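You operate a simulated robot arm through the tools that you are given. There is no shell and no other tool. Be economical: measure what you need, move in short steps, check, and stop when the job is done.

You are at the controls of a simulated two-armed robot. One attempt, no reset.

Task
Hold the orange tub on the top of the purple bench steady with one hand and put the blue-banded anvil block in it with the other.

It is judged by the outcome, as a careful person would: the job done as asked, and still so three seconds after it is handed in. It fails if anything else is knocked over, pushed out of place, dropped, spilled or broken.

Robot
Two 6-joint arms with three-finger grippers on one trunk, on a base that drives. Base frame: it is fixed to the floor where the robot stands at the start and does not move with it; the origin is under the middle of the robot, x ahead of it, y to its left, z up; the surface under the hand at the start is at about z = 85. Units: cm, rad, N and s.
The left shoulder is at the start at [2.1, 17, 152.3], the right one opposite. With the tool pointing down near the work surface each hand reaches from about 30 to 58 cm from the robot's upright axis, wherever it stands, measured 20 degrees to its own side. Places, roughly: blue-banded anvil block (4x4x5 cm) [50, 10, 90]; orange tub [-125, -100, 100]. Payload 2.2 kg a hand.
The tool frame of a hand sits at the grasp point between the pads (the TCP): z along the fingers, y along the line on which they close. The tips reach 2.5 cm beyond it. Largest opening 10.4 cm; the body of the gripper starts 7.4 cm behind the TCP.
Orientation is that of the tool frame in the base frame, as [roll, pitch, yaw] about the fixed x, y, z axes, in that order (R = Rz(yaw) Ry(pitch) Rx(roll)). With the fingers straight down and closing along the base's y, the tool's x points along the base's -x, its y along +y and its z along -z.

Tools
- The arms move only by the tool play_rows. It takes "left_series", "right_series" or both (then of equal length, played together; a hand with none holds still); each is a list of rows, each a list of 6 numbers: the shift along the base's x, y, z in units of 40 mm (1.0 is 40 mm), then the turn, a rotation vector about the base's x, y, z in units of 8 degrees (1.0 is 8 degrees). In form: [[x, y, z, wx, wy, wz], ...]. A call has 1 to 10 rows; each row shifts and turns the commanded pose from where the row before left it. "left_hand" and "right_hand" are, for a hand that has rows, the closure in counts, from 0 (fully open) to 255 (shut), set as the call begins (left out, the last holds). A call with a number of a shift or a turn outside -1 to 1 is refused whole. Each row takes 0.2 s and may step no farther than 5 cm and 0.15 rad from the row before; otherwise, or with a gripper value out of range, the whole call is refused. A pose out of reach is approached as far as the arm can. The call stops where the force on the tool passes 40 N (or 10 N more than at its start, if that is more) or the arm is blocked; 0.2 s more then pass. The fingers move at their own pace and stop on an object; they squeeze with about 43 N. The grip force told is the motor's: it shows also when the fingers shut on nothing. Time passes only in rows, and 0.2 s behind the last, so rows that do not move let the fingers close. It gives the time, the measured TCP pose, the force on the tool (base axes), the opening and the grip force at its end, in the units of the frame above (readings bear some noise), with the torque about the TCP (base axes, N m) and any sound that the robot's microphone picked up.
- Cameras (640 x 400 px; columns grow to the right, rows downward): "scene" is now at [15.45, 1.63, 141]; the picture's right is [0.20, -0.98, 0.00], its down [-0.63, -0.13, -0.77] and it looks along [0.75, 0.16, -0.64] (base axes); focal length 250 px, centre (320, 200). "left" rides on the left gripper at [8.2, -0.3, -10.4] in its tool frame; the picture's right is [0.04, 1.00, 0.00], its down [-0.75, 0.03, -0.66] and it looks along [-0.66, 0.03, 0.75] (tool axes); focal length 256 px, centre (320, 200). "right" rides on the right gripper at [8.2, 0.3, -10.4] in its tool frame; the picture's right is [-0.04, 1.00, 0.00], its down [-0.75, -0.03, -0.66] and it looks along [-0.66, -0.03, 0.75] (tool axes); focal length 256 px, centre (320, 200). There is no depth. A picture from a camera that has moved, and an enlarged one, comes with that camera's place and axes in the base frame and with its lens.
- get_image(camera): a new picture of that camera. It takes no simulated time.
- lift_body(by): slides the trunk up (or, below 0, down) by that many cm; the arms and the scene camera ride with it, the base frame stays. It gives what a move gives, with no picture.
- steer(legs): drives the robot by 1 to 6 legs, each [ahead, left, turn to the left] in cm, cm and rad, along the robot's own axes; the way and the turn of a leg run together, so that a leg with both is an arc; at most 150 cm and 3.142 rad a leg. The arms and the cameras ride along, it lands a little off, and it stops where it bumps. It gives what a move gives.
- head_to(pan, tilt): turns the head with the scene camera to pan (to the left, within 1.047 rad either way) and tilt (down, from -0.506 to 1.204), counted from straight ahead of the robot. It gives what a move gives.
- enlarge(camera, box): a new picture of the part [left, top, right, bottom] of that camera's present view, enlarged. It takes no simulated time.
- close_job(): hands the job in; it is judged then, once.

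Go step by step. Nothing tells you exact positions but the pictures and the camera data: compare them with the known pose of the tool, close in by small moves and look again before you grip or let go. The budget is 120 turns and 88 pictures, counting those below and the enlarged ones. Unless the task says otherwise, let go and move clear before handing in, and close with one line.

The tools are called after "Request:" by a JSON object that holds its "op" and its "data". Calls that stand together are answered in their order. play_rows: Moves the arms, as the interface text tells. Its arguments: {"type":"object","properties":{"left_series":{"type":"array","items":{"type":"array","items":{"type":"number"}}},"left_hand":{"type":"number"},"right_series":{"type":"array","items":{"type":"array","items":{"type":"number"}}},"right_hand":{"type":"number"}},"required":[]} The other tools are called the same way: lift_body (by) slides the trunk up or down; steer (legs) drives the base; head_to (pan, tilt) turns the head that bears the scene camera; get_image (camera) takes a picture; enlarge (camera, box) takes an enlarged picture of a part of a camera's view; close_job () hands the job in.

At the start:

```text
t: 0.0
left_eef_pos: [44.95, 27.11, 109.61]
left_tool_rot: [3.141, 0.001, 3.141]
left_force: [0.3, -0.1, 0.3]
left_wrist_torque: [-0.01, 0.01, -0.02]
left_width: 10.41
left_finger_force: 0.0
right_eef_pos: [54.51, -13.77, 106.17]
right_tool_rot: [-3.14, -0.002, -3.141]
right_force: [-0.2, 0.5, 0.1]
right_wrist_torque: [-0.01, 0.0, -0.02]
right_width: 10.43
right_finger_force: 0.1
trunk travel left (down, up): [-71.6, 2.6]
robot x, y, heading: [0.21, 0.15, 0.003]
head pan, tilt: [0.204, 0.698]
```

scene: 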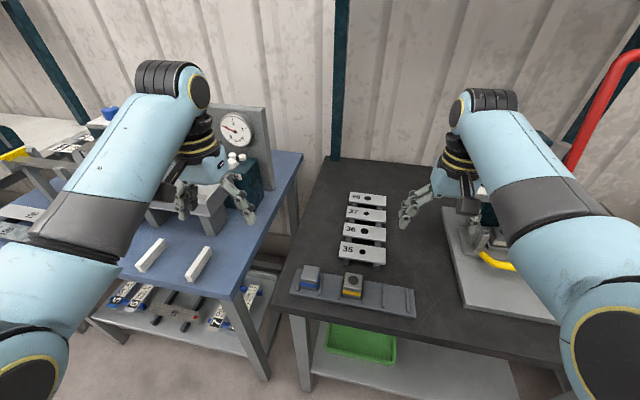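
right: 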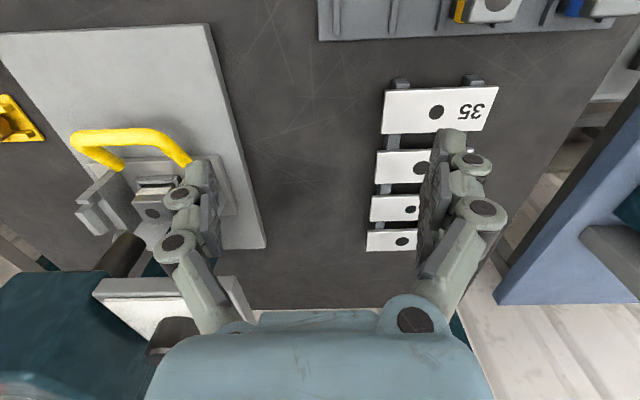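
left: 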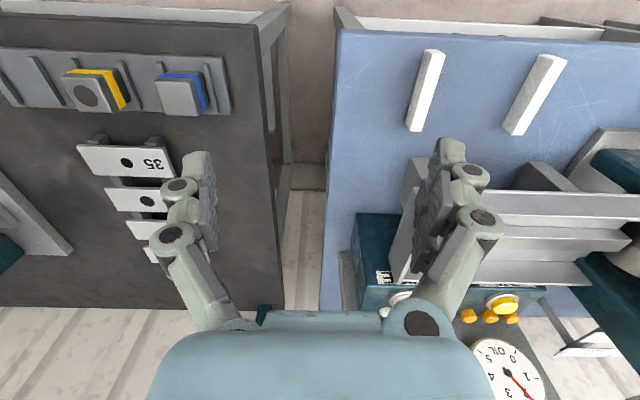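

The blue-banded block sits in a grey rack at the near edge of the dark bench, at about (47, 11.5, 90) by both cameras. I'll look closer before approaching with the left hand.

Request:
{"op": "enlarge", "data": {"camera": "scene", "box": [270, 230, 430, 330]}}

Request:
{"op": "enlarge", "data": {"camera": "left", "box": [50, 30, 290, 180]}}

```text
4.00 times, centred on (350, 280) of scene
camera zoom: at [15.45, 1.63, 141.0], right [0.2, -0.98, 0.0], down [-0.63, -0.13, -0.77], along [0.75, 0.16, -0.64], focal length 1001 px, centre (200, -120)
```

zoom: 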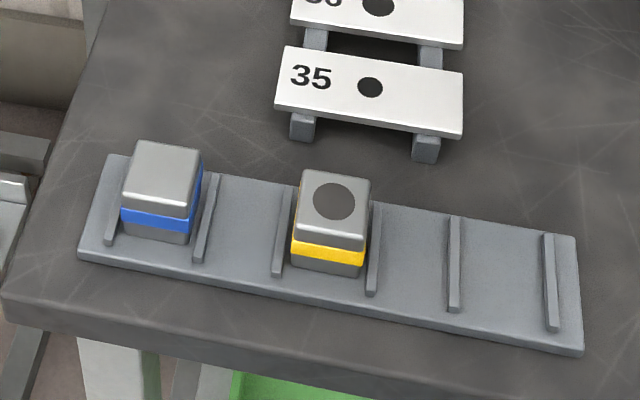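

```text
2.67 times, centred on (170, 105) of left
camera zoom: at [36.66, 26.77, 120.14], right [-0.04, 1.0, 0.0], down [0.75, 0.03, 0.66], along [0.66, 0.03, -0.75], focal length 683 px, centre (720, 453)
```

zoom: 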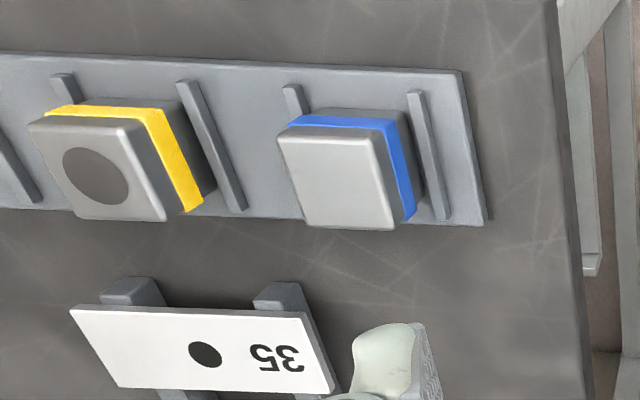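

The block is square to the bench, top centre near (47.4, 11.0, 91), with a yellow block about 5 cm to its side. I bring the left hand above it with the fingers partly closed and look.

Request:
{"op": "play_rows", "data": {"left_series": [[0.12, -0.8, -0.2, 0, 0, 0], [0.12, -0.8, -0.2, 0, 0, 0], [0.12, -0.8, -0.3, 0, 0, 0], [0.12, -0.8, -0.4, 0, 0, 0], [0.12, -0.8, -0.4, 0, 0, 0], [0, 0, 0, 0, 0, 0]], "left_hand": 70}}

Request:
{"op": "get_image", "data": {"camera": "left"}}

Request:
{"op": "enlarge", "data": {"camera": "scene", "box": [230, 200, 390, 300]}}

```text
t: 1.4
left_eef_pos: [47.42, 19.61, 102.34]
left_tool_rot: [3.008, -0.002, -3.095]
left_force: [0.1, 1.3, -0.3]
left_wrist_torque: [-0.01, -0.02, -0.03]
left_width: 7.53
left_finger_force: 0.1
right_eef_pos: [54.47, -13.7, 106.02]
right_tool_rot: [3.141, 0.0, -3.141]
right_force: [0.2, 1.3, 0.2]
right_wrist_torque: [0.01, 0.03, 0.0]
right_width: 10.38
right_finger_force: 0.0
trunk travel left (down, up): [-71.6, 2.6]
robot x, y, heading: [0.4, -0.36, -0.002]
head pan, tilt: [0.204, 0.698]
stopped in row 6 (left hand): the arm was blocked; the commanded pose is now the measured one
```

```text
82 pictures are left
camera left: at [39.35, 17.6, 112.62], right [-0.08, 0.99, 0.13], down [0.76, -0.02, 0.65], along [0.65, 0.15, -0.75], focal length 256 px, centre (320, 200)
```

left: 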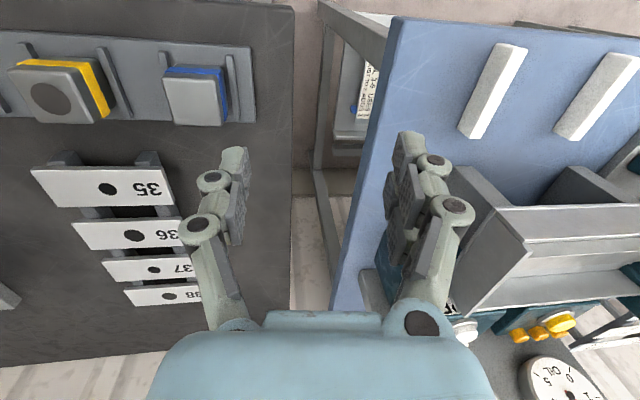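

```text
4.00 times, centred on (310, 250) of scene
camera zoom: at [15.44, 1.62, 141.01], right [0.2, -0.98, 0.0], down [-0.63, -0.13, -0.77], along [0.75, 0.16, -0.64], focal length 1001 px, centre (360, 0)
```

zoom: 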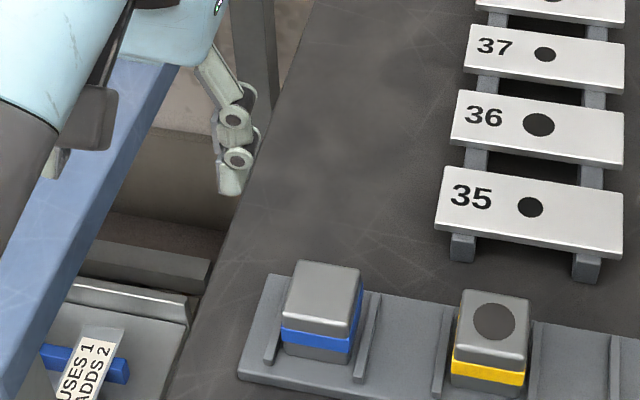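

The left arm stopped at y = 19.6 as "blocked" and is slightly tilted. I look at the whole scene to see why.

Request:
{"op": "get_image", "data": {"camera": "scene"}}

```text
80 pictures are left
camera scene: at [15.44, 1.62, 141.01], right [0.2, -0.98, 0.0], down [-0.63, -0.13, -0.77], along [0.75, 0.16, -0.64], focal length 250 px, centre (320, 200)
```

scene: 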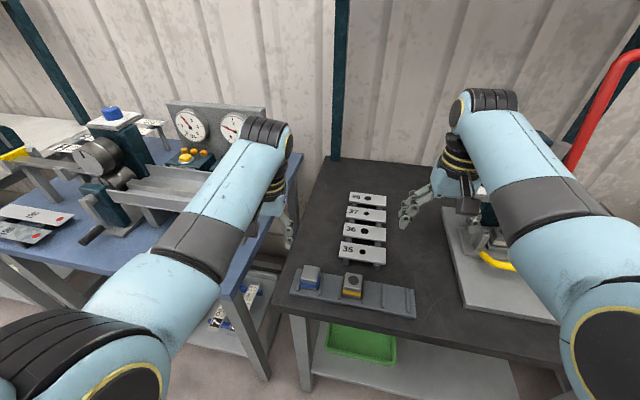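

Nothing visible touches the arm, so this is probably its inboard reach limit, since the block lies inside the shoulder line. I'll straighten the left hand, pull the right hand back and up, then shift the base to the right.

Request:
{"op": "play_rows", "data": {"left_series": [[0, 0.4, 0.3, -0.5, 0, -0.17], [0, 0.4, 0.3, -0.45, 0, -0.17], [0, 0, 0.3, 0, 0, 0], [0, 0, 0.3, 0, 0, 0], [0, 0, 0, 0, 0, 0]], "right_series": [[-0.5, 0, 0.7, 0, 0, 0], [-0.7, 0, 0.7, 0, 0, 0], [-0.7, 0, 0.5, 0, 0, 0], [-0.7, 0, 0.5, 0, 0, 0], [0, 0, 0, 0, 0, 0]]}}

```text
t: 2.4
left_eef_pos: [47.48, 22.63, 107.16]
left_tool_rot: [-3.138, -0.003, 3.138]
left_force: [-0.7, 0.5, -0.2]
left_wrist_torque: [-0.01, -0.01, 0.0]
left_width: 7.58
left_finger_force: 0.1
right_eef_pos: [46.9, -21.85, 113.26]
right_tool_rot: [-2.971, 0.049, 3.085]
right_force: [-0.1, 0.4, -0.1]
right_wrist_torque: [-0.02, 0.01, -0.03]
right_width: 10.42
right_finger_force: 0.1
right hand out of reach, approached as far as the arm can: row 3, 4
trunk travel left (down, up): [-71.6, 2.6]
robot x, y, heading: [-0.31, -0.02, 0.001]
head pan, tilt: [0.204, 0.698]
stopped in row 5 (right hand): the arm was blocked; the commanded pose is now the measured one
```

The limit is confirmed, as the right hand has the same inboard restriction. I check what lies to the right before sliding the base.

Request:
{"op": "head_to", "data": {"pan": -0.5, "tilt": 0.6}}

Request:
{"op": "get_image", "data": {"camera": "scene"}}

Request:
{"op": "get_image", "data": {"camera": "right"}}

```text
t: 3.5
left_eef_pos: [47.49, 22.62, 107.03]
left_tool_rot: [-3.139, -0.004, 3.139]
left_force: [0.5, -0.4, -0.7]
left_wrist_torque: [0.01, 0.0, -0.03]
left_width: 7.53
left_finger_force: 0.0
right_eef_pos: [46.98, -21.73, 113.28]
right_tool_rot: [-2.972, 0.047, 3.084]
right_force: [0.8, 0.3, -0.5]
right_wrist_torque: [-0.01, 0.0, -0.01]
right_width: 10.39
right_finger_force: 0.1
trunk travel left (down, up): [-71.6, 2.6]
robot x, y, heading: [-0.23, -0.09, -0.006]
head pan, tilt: [-0.499, 0.6]
```

```text
79 pictures are left
camera scene: at [14.9, -4.33, 141.85], right [-0.48, -0.88, 0.0], down [-0.5, 0.27, -0.82], along [0.72, -0.39, -0.57], focal length 250 px, centre (320, 200)
```

scene: 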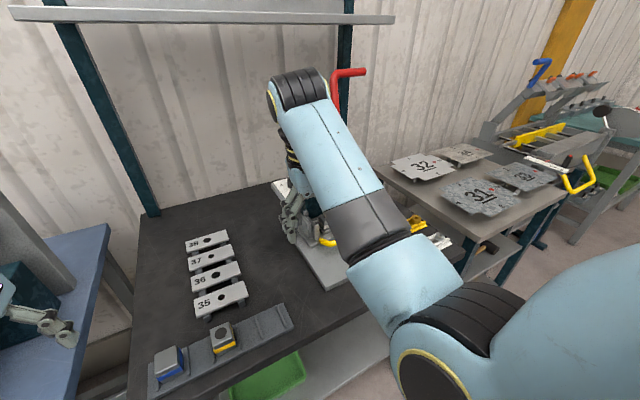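

```text
78 pictures are left
camera right: at [38.39, -19.25, 123.09], right [0.1, 0.98, -0.17], down [0.73, 0.04, 0.69], along [0.68, -0.19, -0.71], focal length 256 px, centre (320, 200)
```

right: 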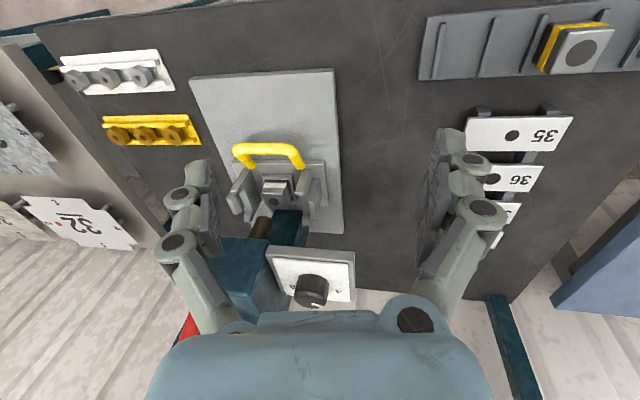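

The lever press stands behind the right hand. I'll draw the right hand back and upright, out of the press's way, then slide the base right 12 cm.

Request:
{"op": "play_rows", "data": {"right_series": [[-0.5, -0.2, 0.2, 0.6, 0.17, 0.2], [-0.6, -0.2, 0.2, 0.6, 0.17, 0.2], [-0.7, -0.2, 0.2, 0, 0, 0], [-0.7, 0, 0, 0, 0, 0], [0, 0, 0, 0, 0, 0]]}}

Request:
{"op": "steer", "data": {"legs": [[0, -12, 0]]}}

Request:
{"op": "get_image", "data": {"camera": "left"}}

```text
t: 4.7
left_eef_pos: [47.51, 22.69, 107.07]
left_tool_rot: [-3.138, -0.006, 3.139]
left_force: [-0.7, -0.2, 0.2]
left_wrist_torque: [0.03, 0.01, -0.03]
left_width: 7.54
left_finger_force: 0.1
right_eef_pos: [39.48, -23.31, 108.14]
right_tool_rot: [-3.139, -0.004, 3.138]
right_force: [0.4, -0.3, -0.1]
right_wrist_torque: [0.03, 0.0, -0.04]
right_width: 10.42
right_finger_force: 0.0
right hand out of reach, approached as far as the arm can: row 1, 2, 3, 4
trunk travel left (down, up): [-71.6, 2.6]
robot x, y, heading: [-0.05, 0.11, 0.002]
head pan, tilt: [-0.499, 0.6]
```

```text
t: 5.9
left_eef_pos: [47.46, 10.57, 107.05]
left_tool_rot: [-3.139, -0.005, 3.138]
left_force: [-0.1, 0.2, 0.2]
left_wrist_torque: [0.03, -0.01, 0.01]
left_width: 7.52
left_finger_force: 0.1
right_eef_pos: [39.48, -35.25, 108.12]
right_tool_rot: [-3.141, -0.003, 3.137]
right_force: [-0.2, -0.7, 0.1]
right_wrist_torque: [0.03, 0.02, -0.02]
right_width: 10.4
right_finger_force: 0.1
trunk travel left (down, up): [-71.6, 2.6]
robot x, y, heading: [-0.29, -12.01, 0.006]
head pan, tilt: [-0.499, 0.6]
```

```text
77 pictures are left
camera left: at [39.3, 10.45, 117.56], right [-0.04, 1.0, 0.0], down [0.76, 0.03, 0.65], along [0.65, 0.02, -0.76], focal length 256 px, centre (320, 200)
```

left: 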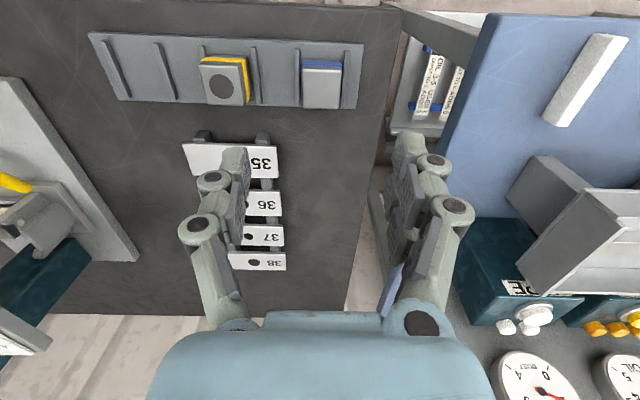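

The block is now directly below the left hand at (47.4, 10.7). I descend most of the way and check.

Request:
{"op": "play_rows", "data": {"left_series": [[0, 0.03, -0.7, 0, 0, 0], [0, 0, -0.7, 0, 0, 0], [0, 0, -0.7, 0, 0, 0], [0, 0, -0.7, 0, 0, 0], [0, 0, 0, 0, 0, 0]], "left_hand": 70}}

Request:
{"op": "get_image", "data": {"camera": "left"}}

Request:
{"op": "head_to", "data": {"pan": 0.45, "tilt": 0.75}}

Request:
{"op": "get_image", "data": {"camera": "scene"}}

```text
t: 7.1
left_eef_pos: [47.57, 10.71, 95.83]
left_tool_rot: [-3.139, -0.004, 3.137]
left_force: [-0.2, 0.8, -0.6]
left_wrist_torque: [-0.01, -0.02, 0.01]
left_width: 7.53
left_finger_force: 0.0
right_eef_pos: [39.45, -35.4, 108.12]
right_tool_rot: [-3.14, -0.004, 3.138]
right_force: [0.0, -0.6, 0.8]
right_wrist_torque: [0.02, 0.0, 0.04]
right_width: 10.39
right_finger_force: 0.1
trunk travel left (down, up): [-71.6, 2.6]
robot x, y, heading: [0.25, -12.26, 0.002]
head pan, tilt: [-0.499, 0.6]
```

```text
76 pictures are left
camera left: at [39.38, 10.49, 106.31], right [-0.04, 1.0, 0.0], down [0.76, 0.03, 0.65], along [0.65, 0.02, -0.76], focal length 256 px, centre (320, 200)
```

left: 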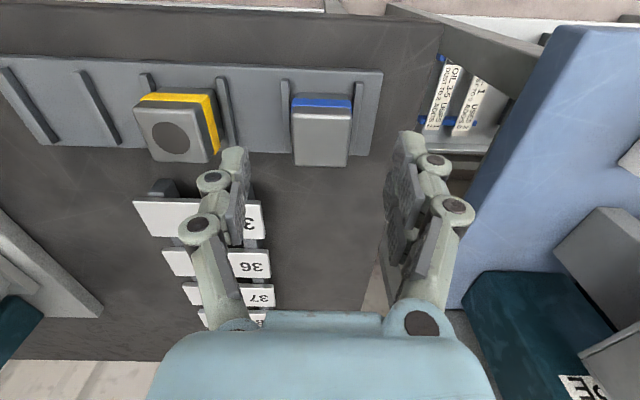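

```text
t: 8.4
left_eef_pos: [47.59, 10.71, 95.98]
left_tool_rot: [-3.136, -0.006, 3.138]
left_force: [0.1, -1.0, 0.5]
left_wrist_torque: [0.02, 0.0, 0.0]
left_width: 7.52
left_finger_force: 0.1
right_eef_pos: [39.47, -35.37, 108.11]
right_tool_rot: [-3.14, -0.003, 3.138]
right_force: [0.1, -0.6, -0.3]
right_wrist_torque: [-0.02, 0.0, -0.01]
right_width: 10.4
right_finger_force: 0.1
trunk travel left (down, up): [-71.6, 2.6]
robot x, y, heading: [0.14, -12.44, -0.003]
head pan, tilt: [0.45, 0.75]
```

```text
75 pictures are left
camera scene: at [14.59, -8.5, 140.57], right [0.43, -0.9, 0.0], down [-0.61, -0.3, -0.73], along [0.66, 0.32, -0.68], focal length 250 px, centre (320, 200)
```

scene: 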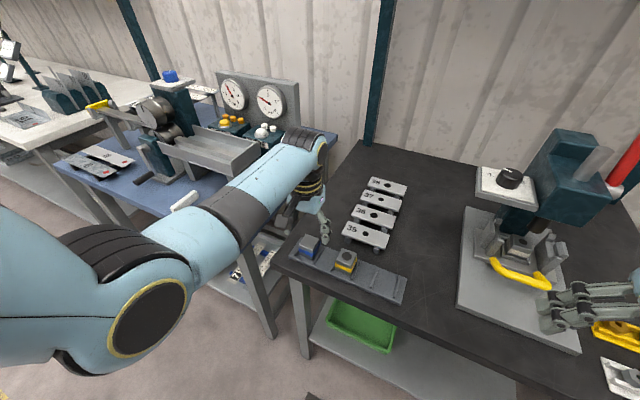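

The alignment is good, so I lower to about z = 89.5 and close on the block.

Request:
{"op": "play_rows", "data": {"left_series": [[-0.08, 0, -0.6, 0, 0, 0], [0, 0, -0.5, 0, 0, 0], [0, 0, -0.48, 0, 0, 0], [0, 0, 0, 0, 0, 0]], "left_hand": 70}}

Request:
{"op": "get_image", "data": {"camera": "left"}}

```text
t: 9.4
left_eef_pos: [47.36, 10.89, 89.53]
left_tool_rot: [-3.138, -0.006, 3.137]
left_force: [-0.8, -0.3, -0.5]
left_wrist_torque: [-0.04, -0.01, -0.03]
left_width: 7.53
left_finger_force: 0.1
right_eef_pos: [39.51, -35.35, 108.14]
right_tool_rot: [-3.14, -0.004, 3.139]
right_force: [0.6, 1.2, -0.4]
right_wrist_torque: [0.01, 0.01, -0.02]
right_width: 10.39
right_finger_force: 0.1
trunk travel left (down, up): [-71.6, 2.6]
robot x, y, heading: [-0.07, -12.03, -0.0]
head pan, tilt: [0.45, 0.75]
```

```text
74 pictures are left
camera left: at [39.09, 10.62, 100.04], right [-0.04, 1.0, 0.0], down [0.76, 0.03, 0.65], along [0.65, 0.02, -0.76], focal length 256 px, centre (320, 200)
```

left: 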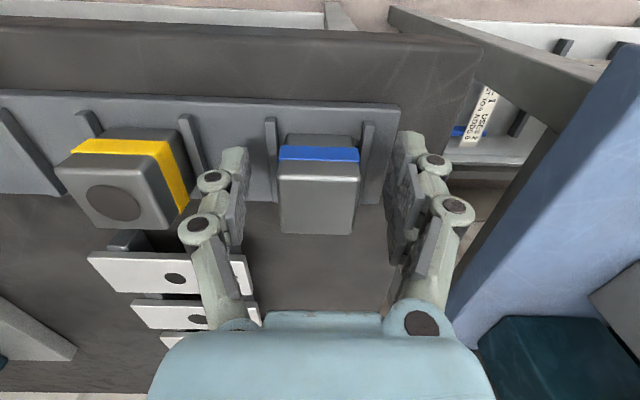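

The fingers straddle the block, so I close and then lift straight up.

Request:
{"op": "play_rows", "data": {"left_series": [[0, 0, 0, 0, 0, 0], [0, 0, 0, 0, 0, 0], [0, 0, 0, 0, 0, 0], [0, 0, 0, 0, 0, 0]], "left_hand": 255}}

Request:
{"op": "play_rows", "data": {"left_series": [[0, 0, 0.3, 0, 0, 0], [0, 0, 0.6, 0, 0, 0], [0, 0, 0.8, 0, 0, 0], [0, 0, 0.8, 0, 0, 0], [0, 0, 0.8, 0, 0, 0], [0, 0, 0.8, 0, 0, 0], [0, 0, 0.8, 0, 0, 0], [0, 0, 0, 0, 0, 0]]}}

Request:
{"op": "get_image", "data": {"camera": "left"}}

```text
t: 10.4
left_eef_pos: [47.39, 10.86, 89.69]
left_tool_rot: [-3.137, -0.002, 3.138]
left_force: [-0.2, 2.8, 1.2]
left_wrist_torque: [0.24, -0.09, 0.05]
left_width: 3.96
left_finger_force: 43.0
right_eef_pos: [39.41, -35.35, 108.15]
right_tool_rot: [-3.14, -0.004, 3.138]
right_force: [-0.1, -0.2, -0.4]
right_wrist_torque: [0.01, 0.02, -0.02]
right_width: 10.38
right_finger_force: 0.0
trunk travel left (down, up): [-71.6, 2.6]
robot x, y, heading: [0.11, -12.33, -0.002]
head pan, tilt: [0.45, 0.75]
```

```text
t: 12.2
left_eef_pos: [47.2, 10.66, 109.31]
left_tool_rot: [-3.139, -0.006, 3.138]
left_force: [0.0, -0.7, -0.7]
left_wrist_torque: [0.0, 0.01, 0.01]
left_width: 0.0
left_finger_force: 28.3
right_eef_pos: [39.59, -35.38, 108.18]
right_tool_rot: [-3.139, -0.002, 3.137]
right_force: [0.0, 0.1, -0.4]
right_wrist_torque: [0.0, -0.02, 0.0]
right_width: 10.39
right_finger_force: 0.0
trunk travel left (down, up): [-71.6, 2.6]
robot x, y, heading: [-0.26, -11.94, -0.004]
head pan, tilt: [0.45, 0.75]
```

```text
73 pictures are left
camera left: at [39.02, 10.53, 119.7], right [-0.04, 1.0, 0.0], down [0.76, 0.03, 0.65], along [0.65, 0.02, -0.76], focal length 256 px, centre (320, 200)
```

left: 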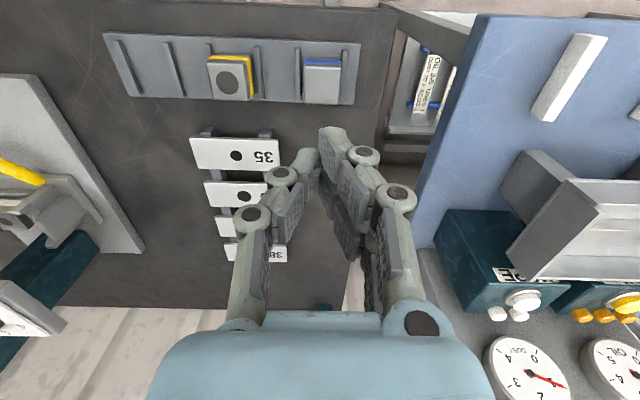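

The block slipped from the grip: the fingers shut on nothing and it still stands in the rack. I look closely to see whether it moved and what the surface is like.

Request:
{"op": "enlarge", "data": {"camera": "left", "box": [190, 30, 380, 149]}}

Request:
{"op": "enlarge", "data": {"camera": "scene", "box": [270, 220, 366, 280]}}

```text
3.36 times, centred on (285, 90) of left
camera zoom: at [39.02, 10.53, 119.7], right [-0.04, 1.0, 0.0], down [0.76, 0.03, 0.65], along [0.65, 0.02, -0.76], focal length 860 px, centre (438, 571)
```

zoom: 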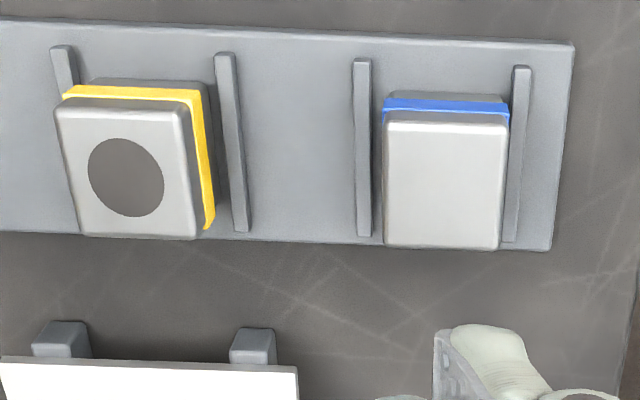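

```text
6.67 times, centred on (318, 250) of scene
camera zoom: at [14.58, -8.48, 140.56], right [0.44, -0.9, 0.0], down [-0.61, -0.3, -0.73], along [0.66, 0.32, -0.68], focal length 1669 px, centre (333, -133)
```

zoom: 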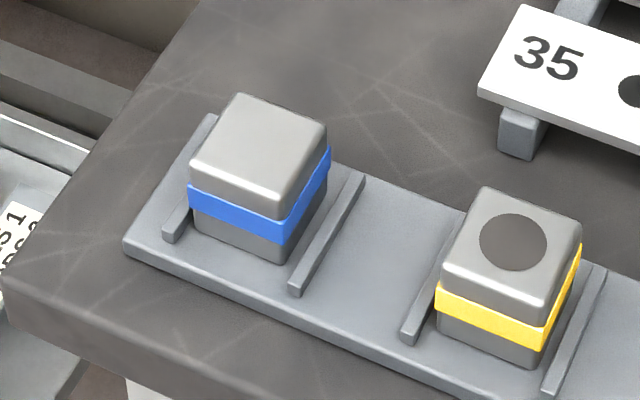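

The block stands practically where it was, at (47.4, 10.8). I'll retry a bit lower so the pads hold the band, and lift very slowly while reading the forces.

Request:
{"op": "play_rows", "data": {"left_series": [[0.04, 0, 0, 0, 0, 0], [0, 0.04, -0.8, 0, 0, 0], [0, 0, -0.8, 0, 0, 0], [0, 0, -0.8, 0, 0, 0], [0, 0, -0.8, 0, 0, 0], [0, 0, -0.7, 0, 0, 0], [0, 0, -0.6, 0, 0, 0], [0, 0, -0.5, 0, 0, 0], [0, 0, 0, 0, 0, 0]], "left_hand": 70}}

Request:
{"op": "play_rows", "data": {"left_series": [[0, 0, 0, 0, 0, 0], [0, 0, 0, 0, 0, 0], [0, 0, 0, 0, 0, 0], [0, 0, 0, 0, 0, 0], [0, 0, 0, 0, 0, 0], [0, 0, 0, 0, 0, 0]], "left_hand": 255}}

Request:
{"op": "play_rows", "data": {"left_series": [[0, 0, 0.03, 0, 0, 0], [0, 0, 0.03, 0, 0, 0], [0, 0, 0.03, 0, 0, 0], [0, 0, 0.03, 0, 0, 0], [0, 0, 0.03, 0, 0, 0]]}}

Request:
{"op": "get_image", "data": {"camera": "left"}}

```text
t: 14.2
left_eef_pos: [47.25, 10.85, 89.13]
left_tool_rot: [-3.138, -0.002, 3.138]
left_force: [-0.4, -0.2, -0.2]
left_wrist_torque: [-0.01, 0.02, -0.07]
left_width: 7.52
left_finger_force: 0.1
right_eef_pos: [39.54, -35.37, 108.04]
right_tool_rot: [-3.139, -0.004, 3.139]
right_force: [0.1, 0.0, 0.4]
right_wrist_torque: [-0.02, -0.03, -0.01]
right_width: 10.4
right_finger_force: 0.1
trunk travel left (down, up): [-71.6, 2.6]
robot x, y, heading: [0.04, -11.89, 0.001]
head pan, tilt: [0.45, 0.75]
```

```text
t: 15.6
left_eef_pos: [47.38, 10.78, 89.03]
left_tool_rot: [-3.138, -0.005, 3.138]
left_force: [0.3, -8.6, -1.3]
left_wrist_torque: [-0.99, -0.01, 0.66]
left_width: 5.79
left_finger_force: 45.2
right_eef_pos: [39.49, -35.5, 108.1]
right_tool_rot: [-3.14, -0.004, 3.139]
right_force: [-0.2, -0.5, 0.3]
right_wrist_torque: [0.02, -0.01, 0.0]
right_width: 10.38
right_finger_force: 0.1
trunk travel left (down, up): [-71.6, 2.6]
robot x, y, heading: [0.13, -12.09, 0.002]
head pan, tilt: [0.45, 0.75]
```

```text
t: 16.4
left_eef_pos: [47.28, 10.84, 89.07]
left_tool_rot: [-3.136, -0.011, 3.138]
left_force: [9.7, -3.8, -19.9]
left_wrist_torque: [1.19, -0.35, 0.44]
left_width: 5.78
left_finger_force: 44.6
right_eef_pos: [39.71, -35.3, 108.12]
right_tool_rot: [-3.138, -0.005, 3.136]
right_force: [-0.6, -0.7, 0.7]
right_wrist_torque: [-0.02, -0.01, 0.01]
right_width: 10.42
right_finger_force: 0.0
trunk travel left (down, up): [-71.6, 2.6]
robot x, y, heading: [-0.04, -11.72, -0.005]
head pan, tilt: [0.45, 0.75]
stopped in row 4 (left hand): the force on the tool passed its limit at 42 N (the readings are from after the stop); the commanded pose is now the measured one
```

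```text
70 pictures are left
camera left: at [39.17, 10.57, 99.62], right [-0.04, 1.0, 0.0], down [0.76, 0.03, 0.65], along [0.65, 0.02, -0.76], focal length 256 px, centre (320, 200)
```

left: 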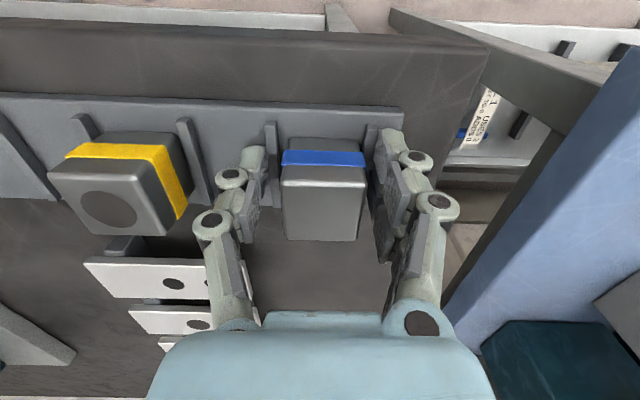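

The fingertips pinched the rack's dividers instead (width 5.8), so this grip is too low. I open, rise slightly so the tips clear the dividers, close again and lift slowly while watching the force.

Request:
{"op": "play_rows", "data": {"left_series": [[0, 0, 0, 0, 0, 0], [0, 0, 0, 0, 0, 0], [0, 0, 0.12, 0, 0, 0], [0, 0, 0, 0, 0, 0]], "left_hand": 70}}

Request:
{"op": "play_rows", "data": {"left_series": [[0, 0, 0, 0, 0, 0], [0, 0, 0, 0, 0, 0], [0, 0, 0, 0, 0, 0], [0, 0, 0, 0, 0, 0], [0, 0, 0, 0, 0, 0]], "left_hand": 255}}

Request:
{"op": "play_rows", "data": {"left_series": [[0, 0, 0.04, 0, 0, 0], [0, 0, 0.04, 0, 0, 0], [0, 0, 0.04, 0, 0, 0], [0, 0, 0.04, 0, 0, 0]]}}

Request:
{"op": "get_image", "data": {"camera": "left"}}

```text
t: 17.4
left_eef_pos: [47.08, 10.72, 89.76]
left_tool_rot: [-3.139, -0.008, 3.137]
left_force: [1.2, 0.2, 1.1]
left_wrist_torque: [-0.03, 0.02, 0.0]
left_width: 7.56
left_finger_force: 0.0
right_eef_pos: [39.54, -35.23, 108.09]
right_tool_rot: [-3.14, -0.004, 3.138]
right_force: [0.0, 0.7, -0.8]
right_wrist_torque: [0.02, -0.01, 0.0]
right_width: 10.41
right_finger_force: 0.0
trunk travel left (down, up): [-71.6, 2.6]
robot x, y, heading: [0.25, -12.26, -0.003]
head pan, tilt: [0.45, 0.75]
```

```text
t: 18.6
left_eef_pos: [46.95, 10.79, 89.84]
left_tool_rot: [-3.139, -0.008, 3.138]
left_force: [-0.5, 1.1, 1.6]
left_wrist_torque: [0.05, -0.02, 0.03]
left_width: 3.98
left_finger_force: 42.8
right_eef_pos: [39.46, -35.46, 108.24]
right_tool_rot: [-3.14, -0.004, 3.139]
right_force: [-1.0, 0.5, 0.2]
right_wrist_torque: [0.0, 0.04, -0.04]
right_width: 10.4
right_finger_force: 0.0
trunk travel left (down, up): [-71.6, 2.6]
robot x, y, heading: [-0.29, -11.82, -0.001]
head pan, tilt: [0.45, 0.75]
```

```text
t: 19.6
left_eef_pos: [47.21, 10.75, 90.39]
left_tool_rot: [-3.137, -0.009, 3.137]
left_force: [0.0, -0.3, -3.7]
left_wrist_torque: [-0.02, 0.03, 0.01]
left_width: 3.96
left_finger_force: 43.2
right_eef_pos: [39.44, -35.31, 108.12]
right_tool_rot: [-3.139, -0.003, 3.14]
right_force: [-0.5, 0.5, 1.0]
right_wrist_torque: [-0.01, 0.03, 0.0]
right_width: 10.41
right_finger_force: 0.0
trunk travel left (down, up): [-71.6, 2.6]
robot x, y, heading: [0.02, -12.09, -0.002]
head pan, tilt: [0.45, 0.75]
```

```text
69 pictures are left
camera left: at [38.99, 10.61, 100.91], right [-0.04, 1.0, 0.0], down [0.76, 0.03, 0.65], along [0.65, 0.02, -0.76], focal length 256 px, centre (320, 200)
```

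left: 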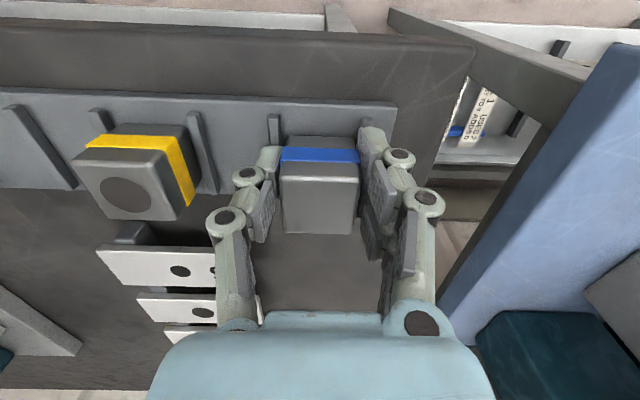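

The grip holds at 3.96 cm with about 4 N of load so far. I keep lifting slowly and check whether the block comes along.

Request:
{"op": "play_rows", "data": {"left_series": [[0, 0, 0.05, 0, 0, 0], [0, 0, 0.05, 0, 0, 0], [0, 0, 0.05, 0, 0, 0], [0, 0, 0.05, 0, 0, 0], [0, 0, 0.05, 0, 0, 0]]}}

Request:
{"op": "get_image", "data": {"camera": "left"}}

Request:
{"op": "enlarge", "data": {"camera": "scene", "box": [270, 200, 366, 260]}}

```text
t: 20.8
left_eef_pos: [47.12, 10.79, 91.38]
left_tool_rot: [-3.139, -0.009, 3.138]
left_force: [0.1, 0.1, -3.8]
left_wrist_torque: [-0.02, 0.02, 0.01]
left_width: 3.98
left_finger_force: 43.2
right_eef_pos: [39.38, -35.28, 108.11]
right_tool_rot: [-3.138, -0.005, 3.137]
right_force: [-0.1, -0.4, -0.4]
right_wrist_torque: [0.02, 0.01, 0.01]
right_width: 10.41
right_finger_force: 0.0
trunk travel left (down, up): [-71.6, 2.6]
robot x, y, heading: [-0.28, -11.92, -0.0]
head pan, tilt: [0.45, 0.75]
```

```text
68 pictures are left
camera left: at [38.93, 10.64, 101.91], right [-0.04, 1.0, 0.0], down [0.76, 0.03, 0.65], along [0.65, 0.02, -0.76], focal length 256 px, centre (320, 200)
```

left: 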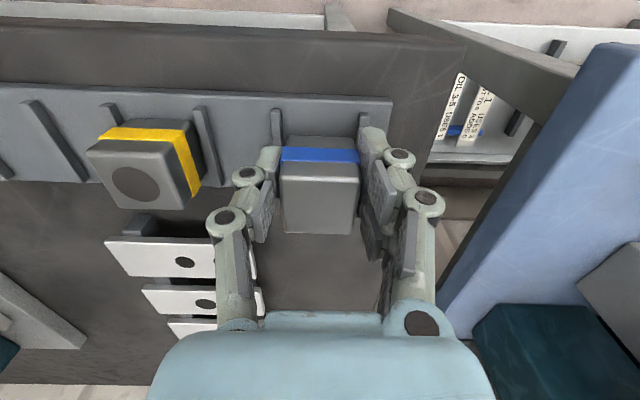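

```text
6.67 times, centred on (318, 230) of scene
camera zoom: at [14.62, -8.5, 140.56], right [0.43, -0.9, 0.0], down [-0.61, -0.3, -0.73], along [0.66, 0.32, -0.68], focal length 1669 px, centre (333, 0)
```

zoom: 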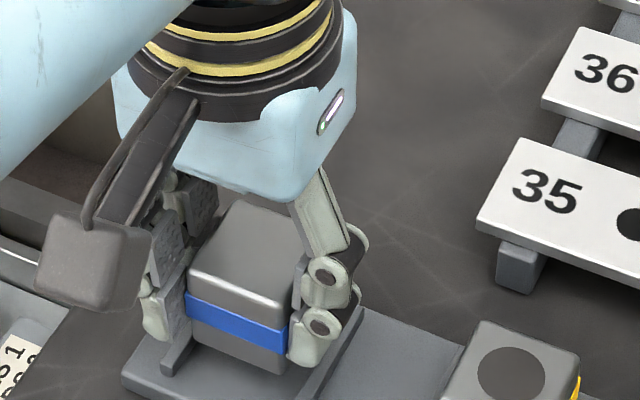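

The block is coming up with the hand, weighing about 0.4 kg. I lift on with a gentle ramp.

Request:
{"op": "play_rows", "data": {"left_series": [[0, 0, 0.06, 0, 0, 0], [0, 0, 0.1, 0, 0, 0], [0, 0, 0.14, 0, 0, 0], [0, 0, 0.18, 0, 0, 0], [0, 0, 0.2, 0, 0, 0], [0, 0, 0.2, 0, 0, 0], [0, 0, 0.2, 0, 0, 0], [0, 0, 0.18, 0, 0, 0], [0, 0, 0.12, 0, 0, 0], [0, 0, 0.06, 0, 0, 0]]}}

Request:
{"op": "play_rows", "data": {"left_series": [[0, 0, 0.06, 0, 0, 0], [0, 0, 0.12, 0, 0, 0], [0, 0, 0.18, 0, 0, 0], [0, 0, 0.24, 0, 0, 0], [0, 0, 0.26, 0, 0, 0], [0, 0, 0.26, 0, 0, 0], [0, 0, 0.24, 0, 0, 0], [0, 0, 0.2, 0, 0, 0], [0, 0, 0.12, 0, 0, 0], [0, 0, 0.06, 0, 0, 0]]}}

Request:
{"op": "get_image", "data": {"camera": "left"}}

Request:
{"op": "head_to", "data": {"pan": -1.04, "tilt": 0.45}}

Request:
{"op": "get_image", "data": {"camera": "scene"}}

```text
t: 23.0
left_eef_pos: [47.11, 10.86, 97.07]
left_tool_rot: [-3.137, -0.009, 3.138]
left_force: [-0.1, 0.0, -2.6]
left_wrist_torque: [0.0, 0.01, -0.02]
left_width: 3.98
left_finger_force: 42.7
right_eef_pos: [39.47, -35.32, 108.14]
right_tool_rot: [-3.138, -0.005, 3.138]
right_force: [1.0, 0.2, 0.2]
right_wrist_torque: [0.0, 0.02, 0.0]
right_width: 10.39
right_finger_force: 0.2
trunk travel left (down, up): [-71.6, 2.6]
robot x, y, heading: [0.15, -12.29, -0.007]
head pan, tilt: [0.45, 0.75]
```

```text
t: 25.2
left_eef_pos: [47.13, 10.8, 104.14]
left_tool_rot: [-3.139, -0.01, 3.137]
left_force: [0.4, 0.3, -3.3]
left_wrist_torque: [0.02, 0.01, 0.0]
left_width: 3.99
left_finger_force: 43.1
right_eef_pos: [39.52, -35.28, 108.18]
right_tool_rot: [-3.14, -0.005, 3.137]
right_force: [0.6, 0.0, -0.4]
right_wrist_torque: [0.04, -0.02, 0.01]
right_width: 10.43
right_finger_force: 0.1
trunk travel left (down, up): [-71.6, 2.6]
robot x, y, heading: [0.11, -12.49, -0.0]
head pan, tilt: [0.45, 0.75]
```

```text
66 pictures are left
camera left: at [38.99, 10.61, 114.61], right [-0.04, 1.0, 0.0], down [0.76, 0.03, 0.65], along [0.65, 0.02, -0.76], focal length 256 px, centre (320, 200)
```

left: 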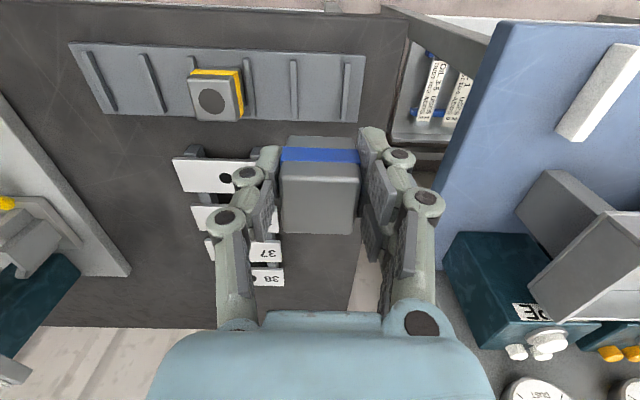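

```text
t: 26.8
left_eef_pos: [47.2, 10.77, 104.07]
left_tool_rot: [-3.137, -0.009, 3.139]
left_force: [0.3, -0.2, -3.8]
left_wrist_torque: [0.01, 0.04, 0.01]
left_width: 3.97
left_finger_force: 42.5
right_eef_pos: [39.5, -35.29, 108.14]
right_tool_rot: [-3.141, -0.004, 3.138]
right_force: [-0.2, 0.1, -0.2]
right_wrist_torque: [-0.02, 0.0, -0.01]
right_width: 10.38
right_finger_force: 0.2
trunk travel left (down, up): [-71.6, 2.6]
robot x, y, heading: [-0.08, -11.89, 0.003]
head pan, tilt: [-1.04, 0.45]
```

```text
65 pictures are left
camera scene: at [11.81, -20.03, 143.21], right [-0.86, -0.51, 0.0], down [-0.22, 0.38, -0.9], along [0.46, -0.78, -0.44], focal length 250 px, centre (320, 200)
```

scene: 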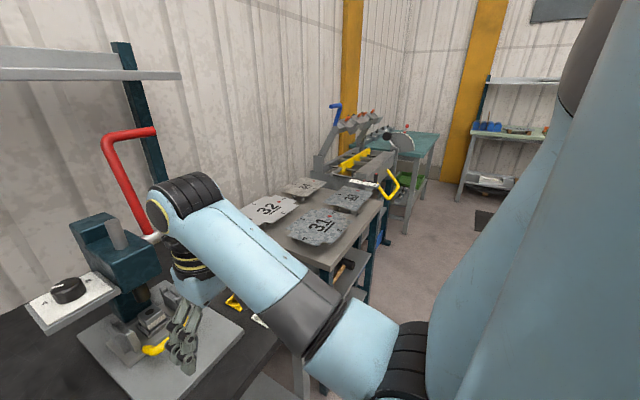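

The block is held firmly. Next I back away from the bench a little and then look behind toward the purple bench.

Request:
{"op": "steer", "data": {"legs": [[-15, 0, 0], [-20, 0, 0]]}}

Request:
{"op": "get_image", "data": {"camera": "scene"}}

Request:
{"op": "get_image", "data": {"camera": "left"}}

```text
t: 29.4
left_eef_pos: [12.14, 10.87, 104.08]
left_tool_rot: [-3.139, -0.008, 3.14]
left_force: [-0.1, 0.3, -3.4]
left_wrist_torque: [0.0, 0.02, 0.03]
left_width: 3.95
left_finger_force: 43.6
right_eef_pos: [4.46, -35.24, 108.17]
right_tool_rot: [-3.139, -0.003, 3.14]
right_force: [-0.6, 0.9, 0.6]
right_wrist_torque: [-0.02, -0.02, -0.01]
right_width: 10.4
right_finger_force: 0.1
trunk travel left (down, up): [-71.6, 2.6]
robot x, y, heading: [-34.69, -12.06, -0.001]
head pan, tilt: [-1.04, 0.45]
```

```text
64 pictures are left
camera scene: at [-23.18, -20.03, 143.22], right [-0.86, -0.51, 0.0], down [-0.22, 0.38, -0.9], along [0.46, -0.78, -0.43], focal length 250 px, centre (320, 200)
```

scene: 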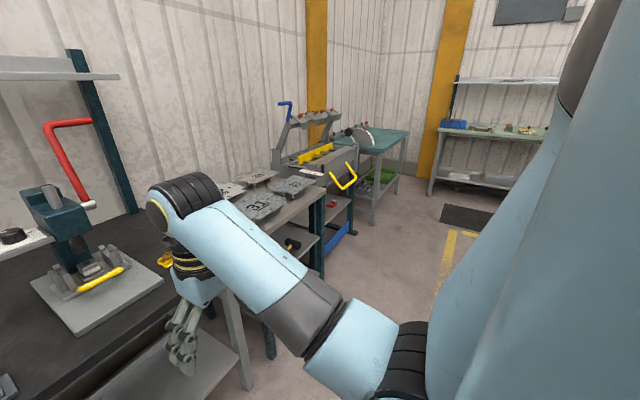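

```text
63 pictures are left
camera left: at [3.98, 10.66, 114.64], right [-0.04, 1.0, 0.0], down [0.76, 0.03, 0.65], along [0.65, 0.02, -0.76], focal length 256 px, centre (320, 200)
```

left: 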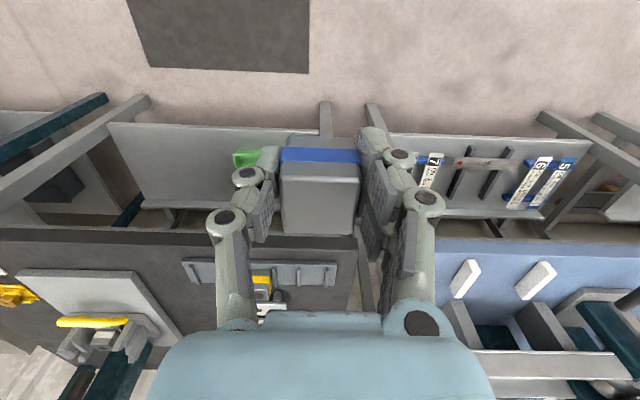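

The block survived the drive and both arms are clear of the bench. I turn right in place and look for the purple bench.

Request:
{"op": "steer", "data": {"legs": [[0, 0, -1.2]]}}

Request:
{"op": "head_to", "data": {"pan": -0.9, "tilt": 0.35}}

Request:
{"op": "get_image", "data": {"camera": "scene"}}

Request:
{"op": "head_to", "data": {"pan": 0.0, "tilt": 0.4}}

Request:
{"op": "get_image", "data": {"camera": "scene"}}

```text
t: 32.8
left_eef_pos: [3.08, -48.05, 104.09]
left_tool_rot: [-3.137, -0.008, 1.928]
left_force: [0.1, -0.3, -3.1]
left_wrist_torque: [0.07, 0.01, -0.03]
left_width: 4.0
left_finger_force: 42.8
right_eef_pos: [-42.7, -57.31, 108.21]
right_tool_rot: [-3.138, -0.005, 1.928]
right_force: [-0.5, 0.5, 0.3]
right_wrist_torque: [-0.01, -0.05, 0.02]
right_width: 10.42
right_finger_force: 0.0
trunk travel left (down, up): [-71.6, 2.6]
robot x, y, heading: [-35.01, -12.06, -1.209]
head pan, tilt: [-1.04, 0.45]
```

```text
t: 33.5
left_eef_pos: [3.11, -48.02, 104.09]
left_tool_rot: [-3.138, -0.009, 1.926]
left_force: [0.3, 0.5, -2.8]
left_wrist_torque: [0.02, 0.03, -0.02]
left_width: 3.99
left_finger_force: 42.6
right_eef_pos: [-42.75, -57.09, 108.22]
right_tool_rot: [-3.137, -0.003, 1.927]
right_force: [0.2, -0.5, 0.0]
right_wrist_torque: [-0.04, -0.03, -0.02]
right_width: 10.38
right_finger_force: 0.1
trunk travel left (down, up): [-71.6, 2.6]
robot x, y, heading: [-34.72, -11.93, -1.21]
head pan, tilt: [-0.901, 0.351]
```

```text
62 pictures are left
camera scene: at [-37.09, -26.73, 144.12], right [-0.86, 0.51, 0.0], down [0.18, 0.3, -0.94], along [-0.48, -0.8, -0.34], focal length 250 px, centre (320, 200)
```

scene: 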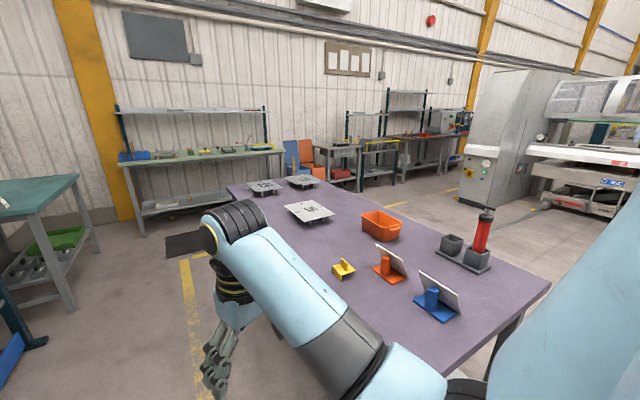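

```text
t: 34.7
left_eef_pos: [3.09, -48.18, 104.07]
left_tool_rot: [-3.136, -0.009, 1.928]
left_force: [-0.4, 0.3, -3.3]
left_wrist_torque: [0.05, 0.0, 0.0]
left_width: 3.98
left_finger_force: 42.7
right_eef_pos: [-42.67, -57.28, 108.15]
right_tool_rot: [-3.141, -0.005, 1.928]
right_force: [-0.4, 0.0, 0.1]
right_wrist_torque: [0.02, 0.01, 0.0]
right_width: 10.39
right_finger_force: 0.0
trunk travel left (down, up): [-71.6, 2.6]
robot x, y, heading: [-35.02, -11.61, -1.208]
head pan, tilt: [0.0, 0.4]
```

```text
61 pictures are left
camera scene: at [-29.04, -27.42, 143.67], right [-0.94, -0.35, 0.0], down [-0.14, 0.36, -0.92], along [0.32, -0.86, -0.39], focal length 250 px, centre (320, 200)
```

scene: 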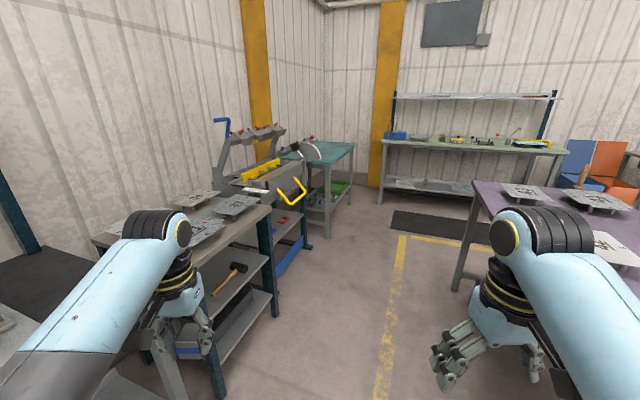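

The purple bench runs along y, its near edge around x ≈ -73, with the tub near its middle. I shift toward the aisle, turn partway to face it and look again for better geometry.

Request:
{"op": "steer", "data": {"legs": [[7, 18, 0], [0, 0, -1.2]]}}

Request:
{"op": "head_to", "data": {"pan": 0.1, "tilt": 0.5}}

Request:
{"op": "get_image", "data": {"camera": "scene"}}

```text
t: 39.2
left_eef_pos: [-35.43, -60.5, 103.98]
left_tool_rot: [-3.139, -0.008, 0.723]
left_force: [0.0, -0.1, -4.0]
left_wrist_torque: [0.02, -0.03, -0.01]
left_width: 3.97
left_finger_force: 42.8
right_eef_pos: [-60.45, -20.9, 108.19]
right_tool_rot: [-3.14, -0.004, 0.723]
right_force: [-0.4, -0.5, 0.1]
right_wrist_torque: [0.03, -0.02, -0.01]
right_width: 10.41
right_finger_force: 0.0
trunk travel left (down, up): [-71.6, 2.6]
robot x, y, heading: [-15.46, -12.04, -2.417]
head pan, tilt: [0.0, 0.4]
```

```text
t: 39.9
left_eef_pos: [-35.51, -60.52, 104.05]
left_tool_rot: [-3.138, -0.009, 0.724]
left_force: [-0.3, -0.3, -3.2]
left_wrist_torque: [-0.01, 0.01, 0.0]
left_width: 3.97
left_finger_force: 43.5
right_eef_pos: [-60.33, -21.0, 108.14]
right_tool_rot: [-3.138, -0.004, 0.722]
right_force: [0.1, -0.2, 0.5]
right_wrist_torque: [-0.01, 0.03, -0.03]
right_width: 10.39
right_finger_force: 0.0
trunk travel left (down, up): [-71.6, 2.6]
robot x, y, heading: [-15.56, -11.89, -2.416]
head pan, tilt: [0.099, 0.499]
```

```text
60 pictures are left
camera scene: at [-26.74, -23.62, 142.76], right [-0.73, 0.68, 0.0], down [0.33, 0.35, -0.88], along [-0.6, -0.64, -0.48], focal length 250 px, centre (320, 200)
```

scene: 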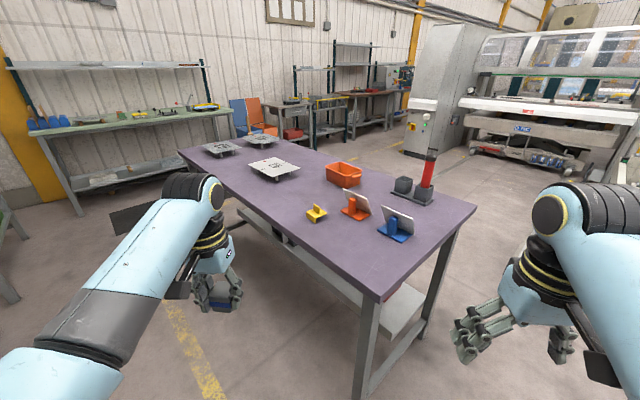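

The tub sits well into the bench, beyond what I can reach from far off, so I need exact geometry. I drive down the aisle, turn to face the bench squarely and look again.

Request:
{"op": "steer", "data": {"legs": [[47, 65, 0], [0, 0, -0.72]]}}

Request:
{"op": "head_to", "data": {"pan": 0.0, "tilt": 0.5}}

Request:
{"op": "get_image", "data": {"camera": "scene"}}

```text
t: 46.1
left_eef_pos: [-54.07, -115.41, 104.02]
left_tool_rot: [-3.138, -0.008, 0.006]
left_force: [-0.5, 0.3, -3.2]
left_wrist_torque: [0.01, -0.04, 0.03]
left_width: 3.97
left_finger_force: 43.0
right_eef_pos: [-46.93, -69.11, 108.15]
right_tool_rot: [-3.14, -0.003, 0.005]
right_force: [-0.5, 0.6, 0.0]
right_wrist_torque: [-0.01, -0.01, -0.01]
right_width: 10.43
right_finger_force: 0.0
trunk travel left (down, up): [-71.6, 2.6]
robot x, y, heading: [-7.11, -92.06, -3.129]
head pan, tilt: [0.099, 0.499]
```

```text
t: 46.8
left_eef_pos: [-54.12, -115.52, 104.12]
left_tool_rot: [-3.137, -0.011, 0.006]
left_force: [0.8, -0.1, -2.3]
left_wrist_torque: [-0.03, 0.0, -0.02]
left_width: 3.97
left_finger_force: 43.2
right_eef_pos: [-46.92, -69.24, 108.16]
right_tool_rot: [-3.14, -0.003, 0.004]
right_force: [0.2, 0.4, -0.4]
right_wrist_torque: [-0.03, 0.02, 0.02]
right_width: 10.41
right_finger_force: 0.1
trunk travel left (down, up): [-71.6, 2.6]
robot x, y, heading: [-7.28, -92.4, -3.13]
head pan, tilt: [0.0, 0.499]
```

```text
59 pictures are left
camera scene: at [-23.32, -92.44, 142.76], right [-0.01, 1.0, 0.0], down [0.48, 0.01, -0.88], along [-0.88, -0.01, -0.48], focal length 250 px, centre (320, 200)
```

scene: 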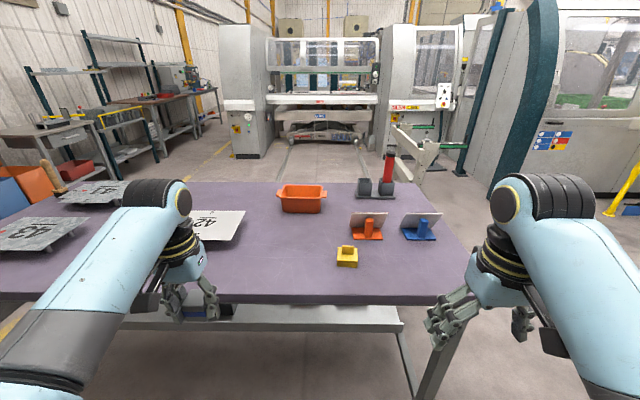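

Cross-checking views puts the bench top near z ≈ 90, spanning x ≈ -68 to -140, with the tub around (-114, -101). It is reachable only from the far side, so I'll go around the bench's end (y ≈ -48), first sliding back up the aisle and checking the way.

Request:
{"op": "steer", "data": {"legs": [[0, -103, 0]]}}

Request:
{"op": "get_image", "data": {"camera": "scene"}}

```text
t: 52.1
left_eef_pos: [-55.53, -13.41, 104.1]
left_tool_rot: [-3.14, -0.009, 0.018]
left_force: [0.1, 0.0, -2.5]
left_wrist_torque: [-0.04, -0.04, -0.03]
left_width: 3.98
left_finger_force: 43.3
right_eef_pos: [-48.73, 32.94, 108.08]
right_tool_rot: [-3.14, -0.004, 0.017]
right_force: [-0.4, 0.5, -0.7]
right_wrist_torque: [-0.02, 0.0, 0.0]
right_width: 10.4
right_finger_force: 0.1
trunk travel left (down, up): [-71.6, 2.6]
robot x, y, heading: [-8.96, 10.57, -3.119]
head pan, tilt: [0.0, 0.499]
```

```text
58 pictures are left
camera scene: at [-24.91, 9.98, 142.76], right [-0.02, 1.0, 0.0], down [0.48, 0.01, -0.88], along [-0.88, -0.02, -0.48], focal length 250 px, centre (320, 200)
```

scene: 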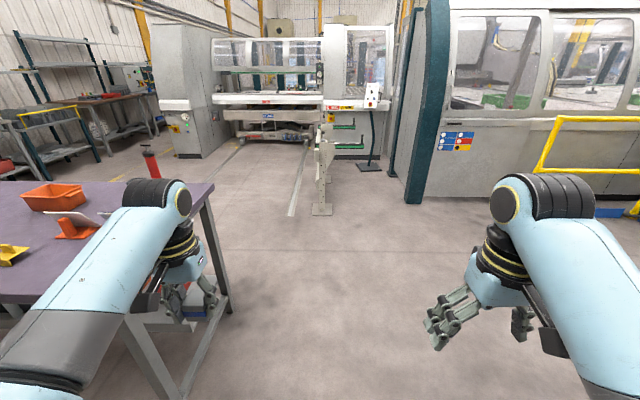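

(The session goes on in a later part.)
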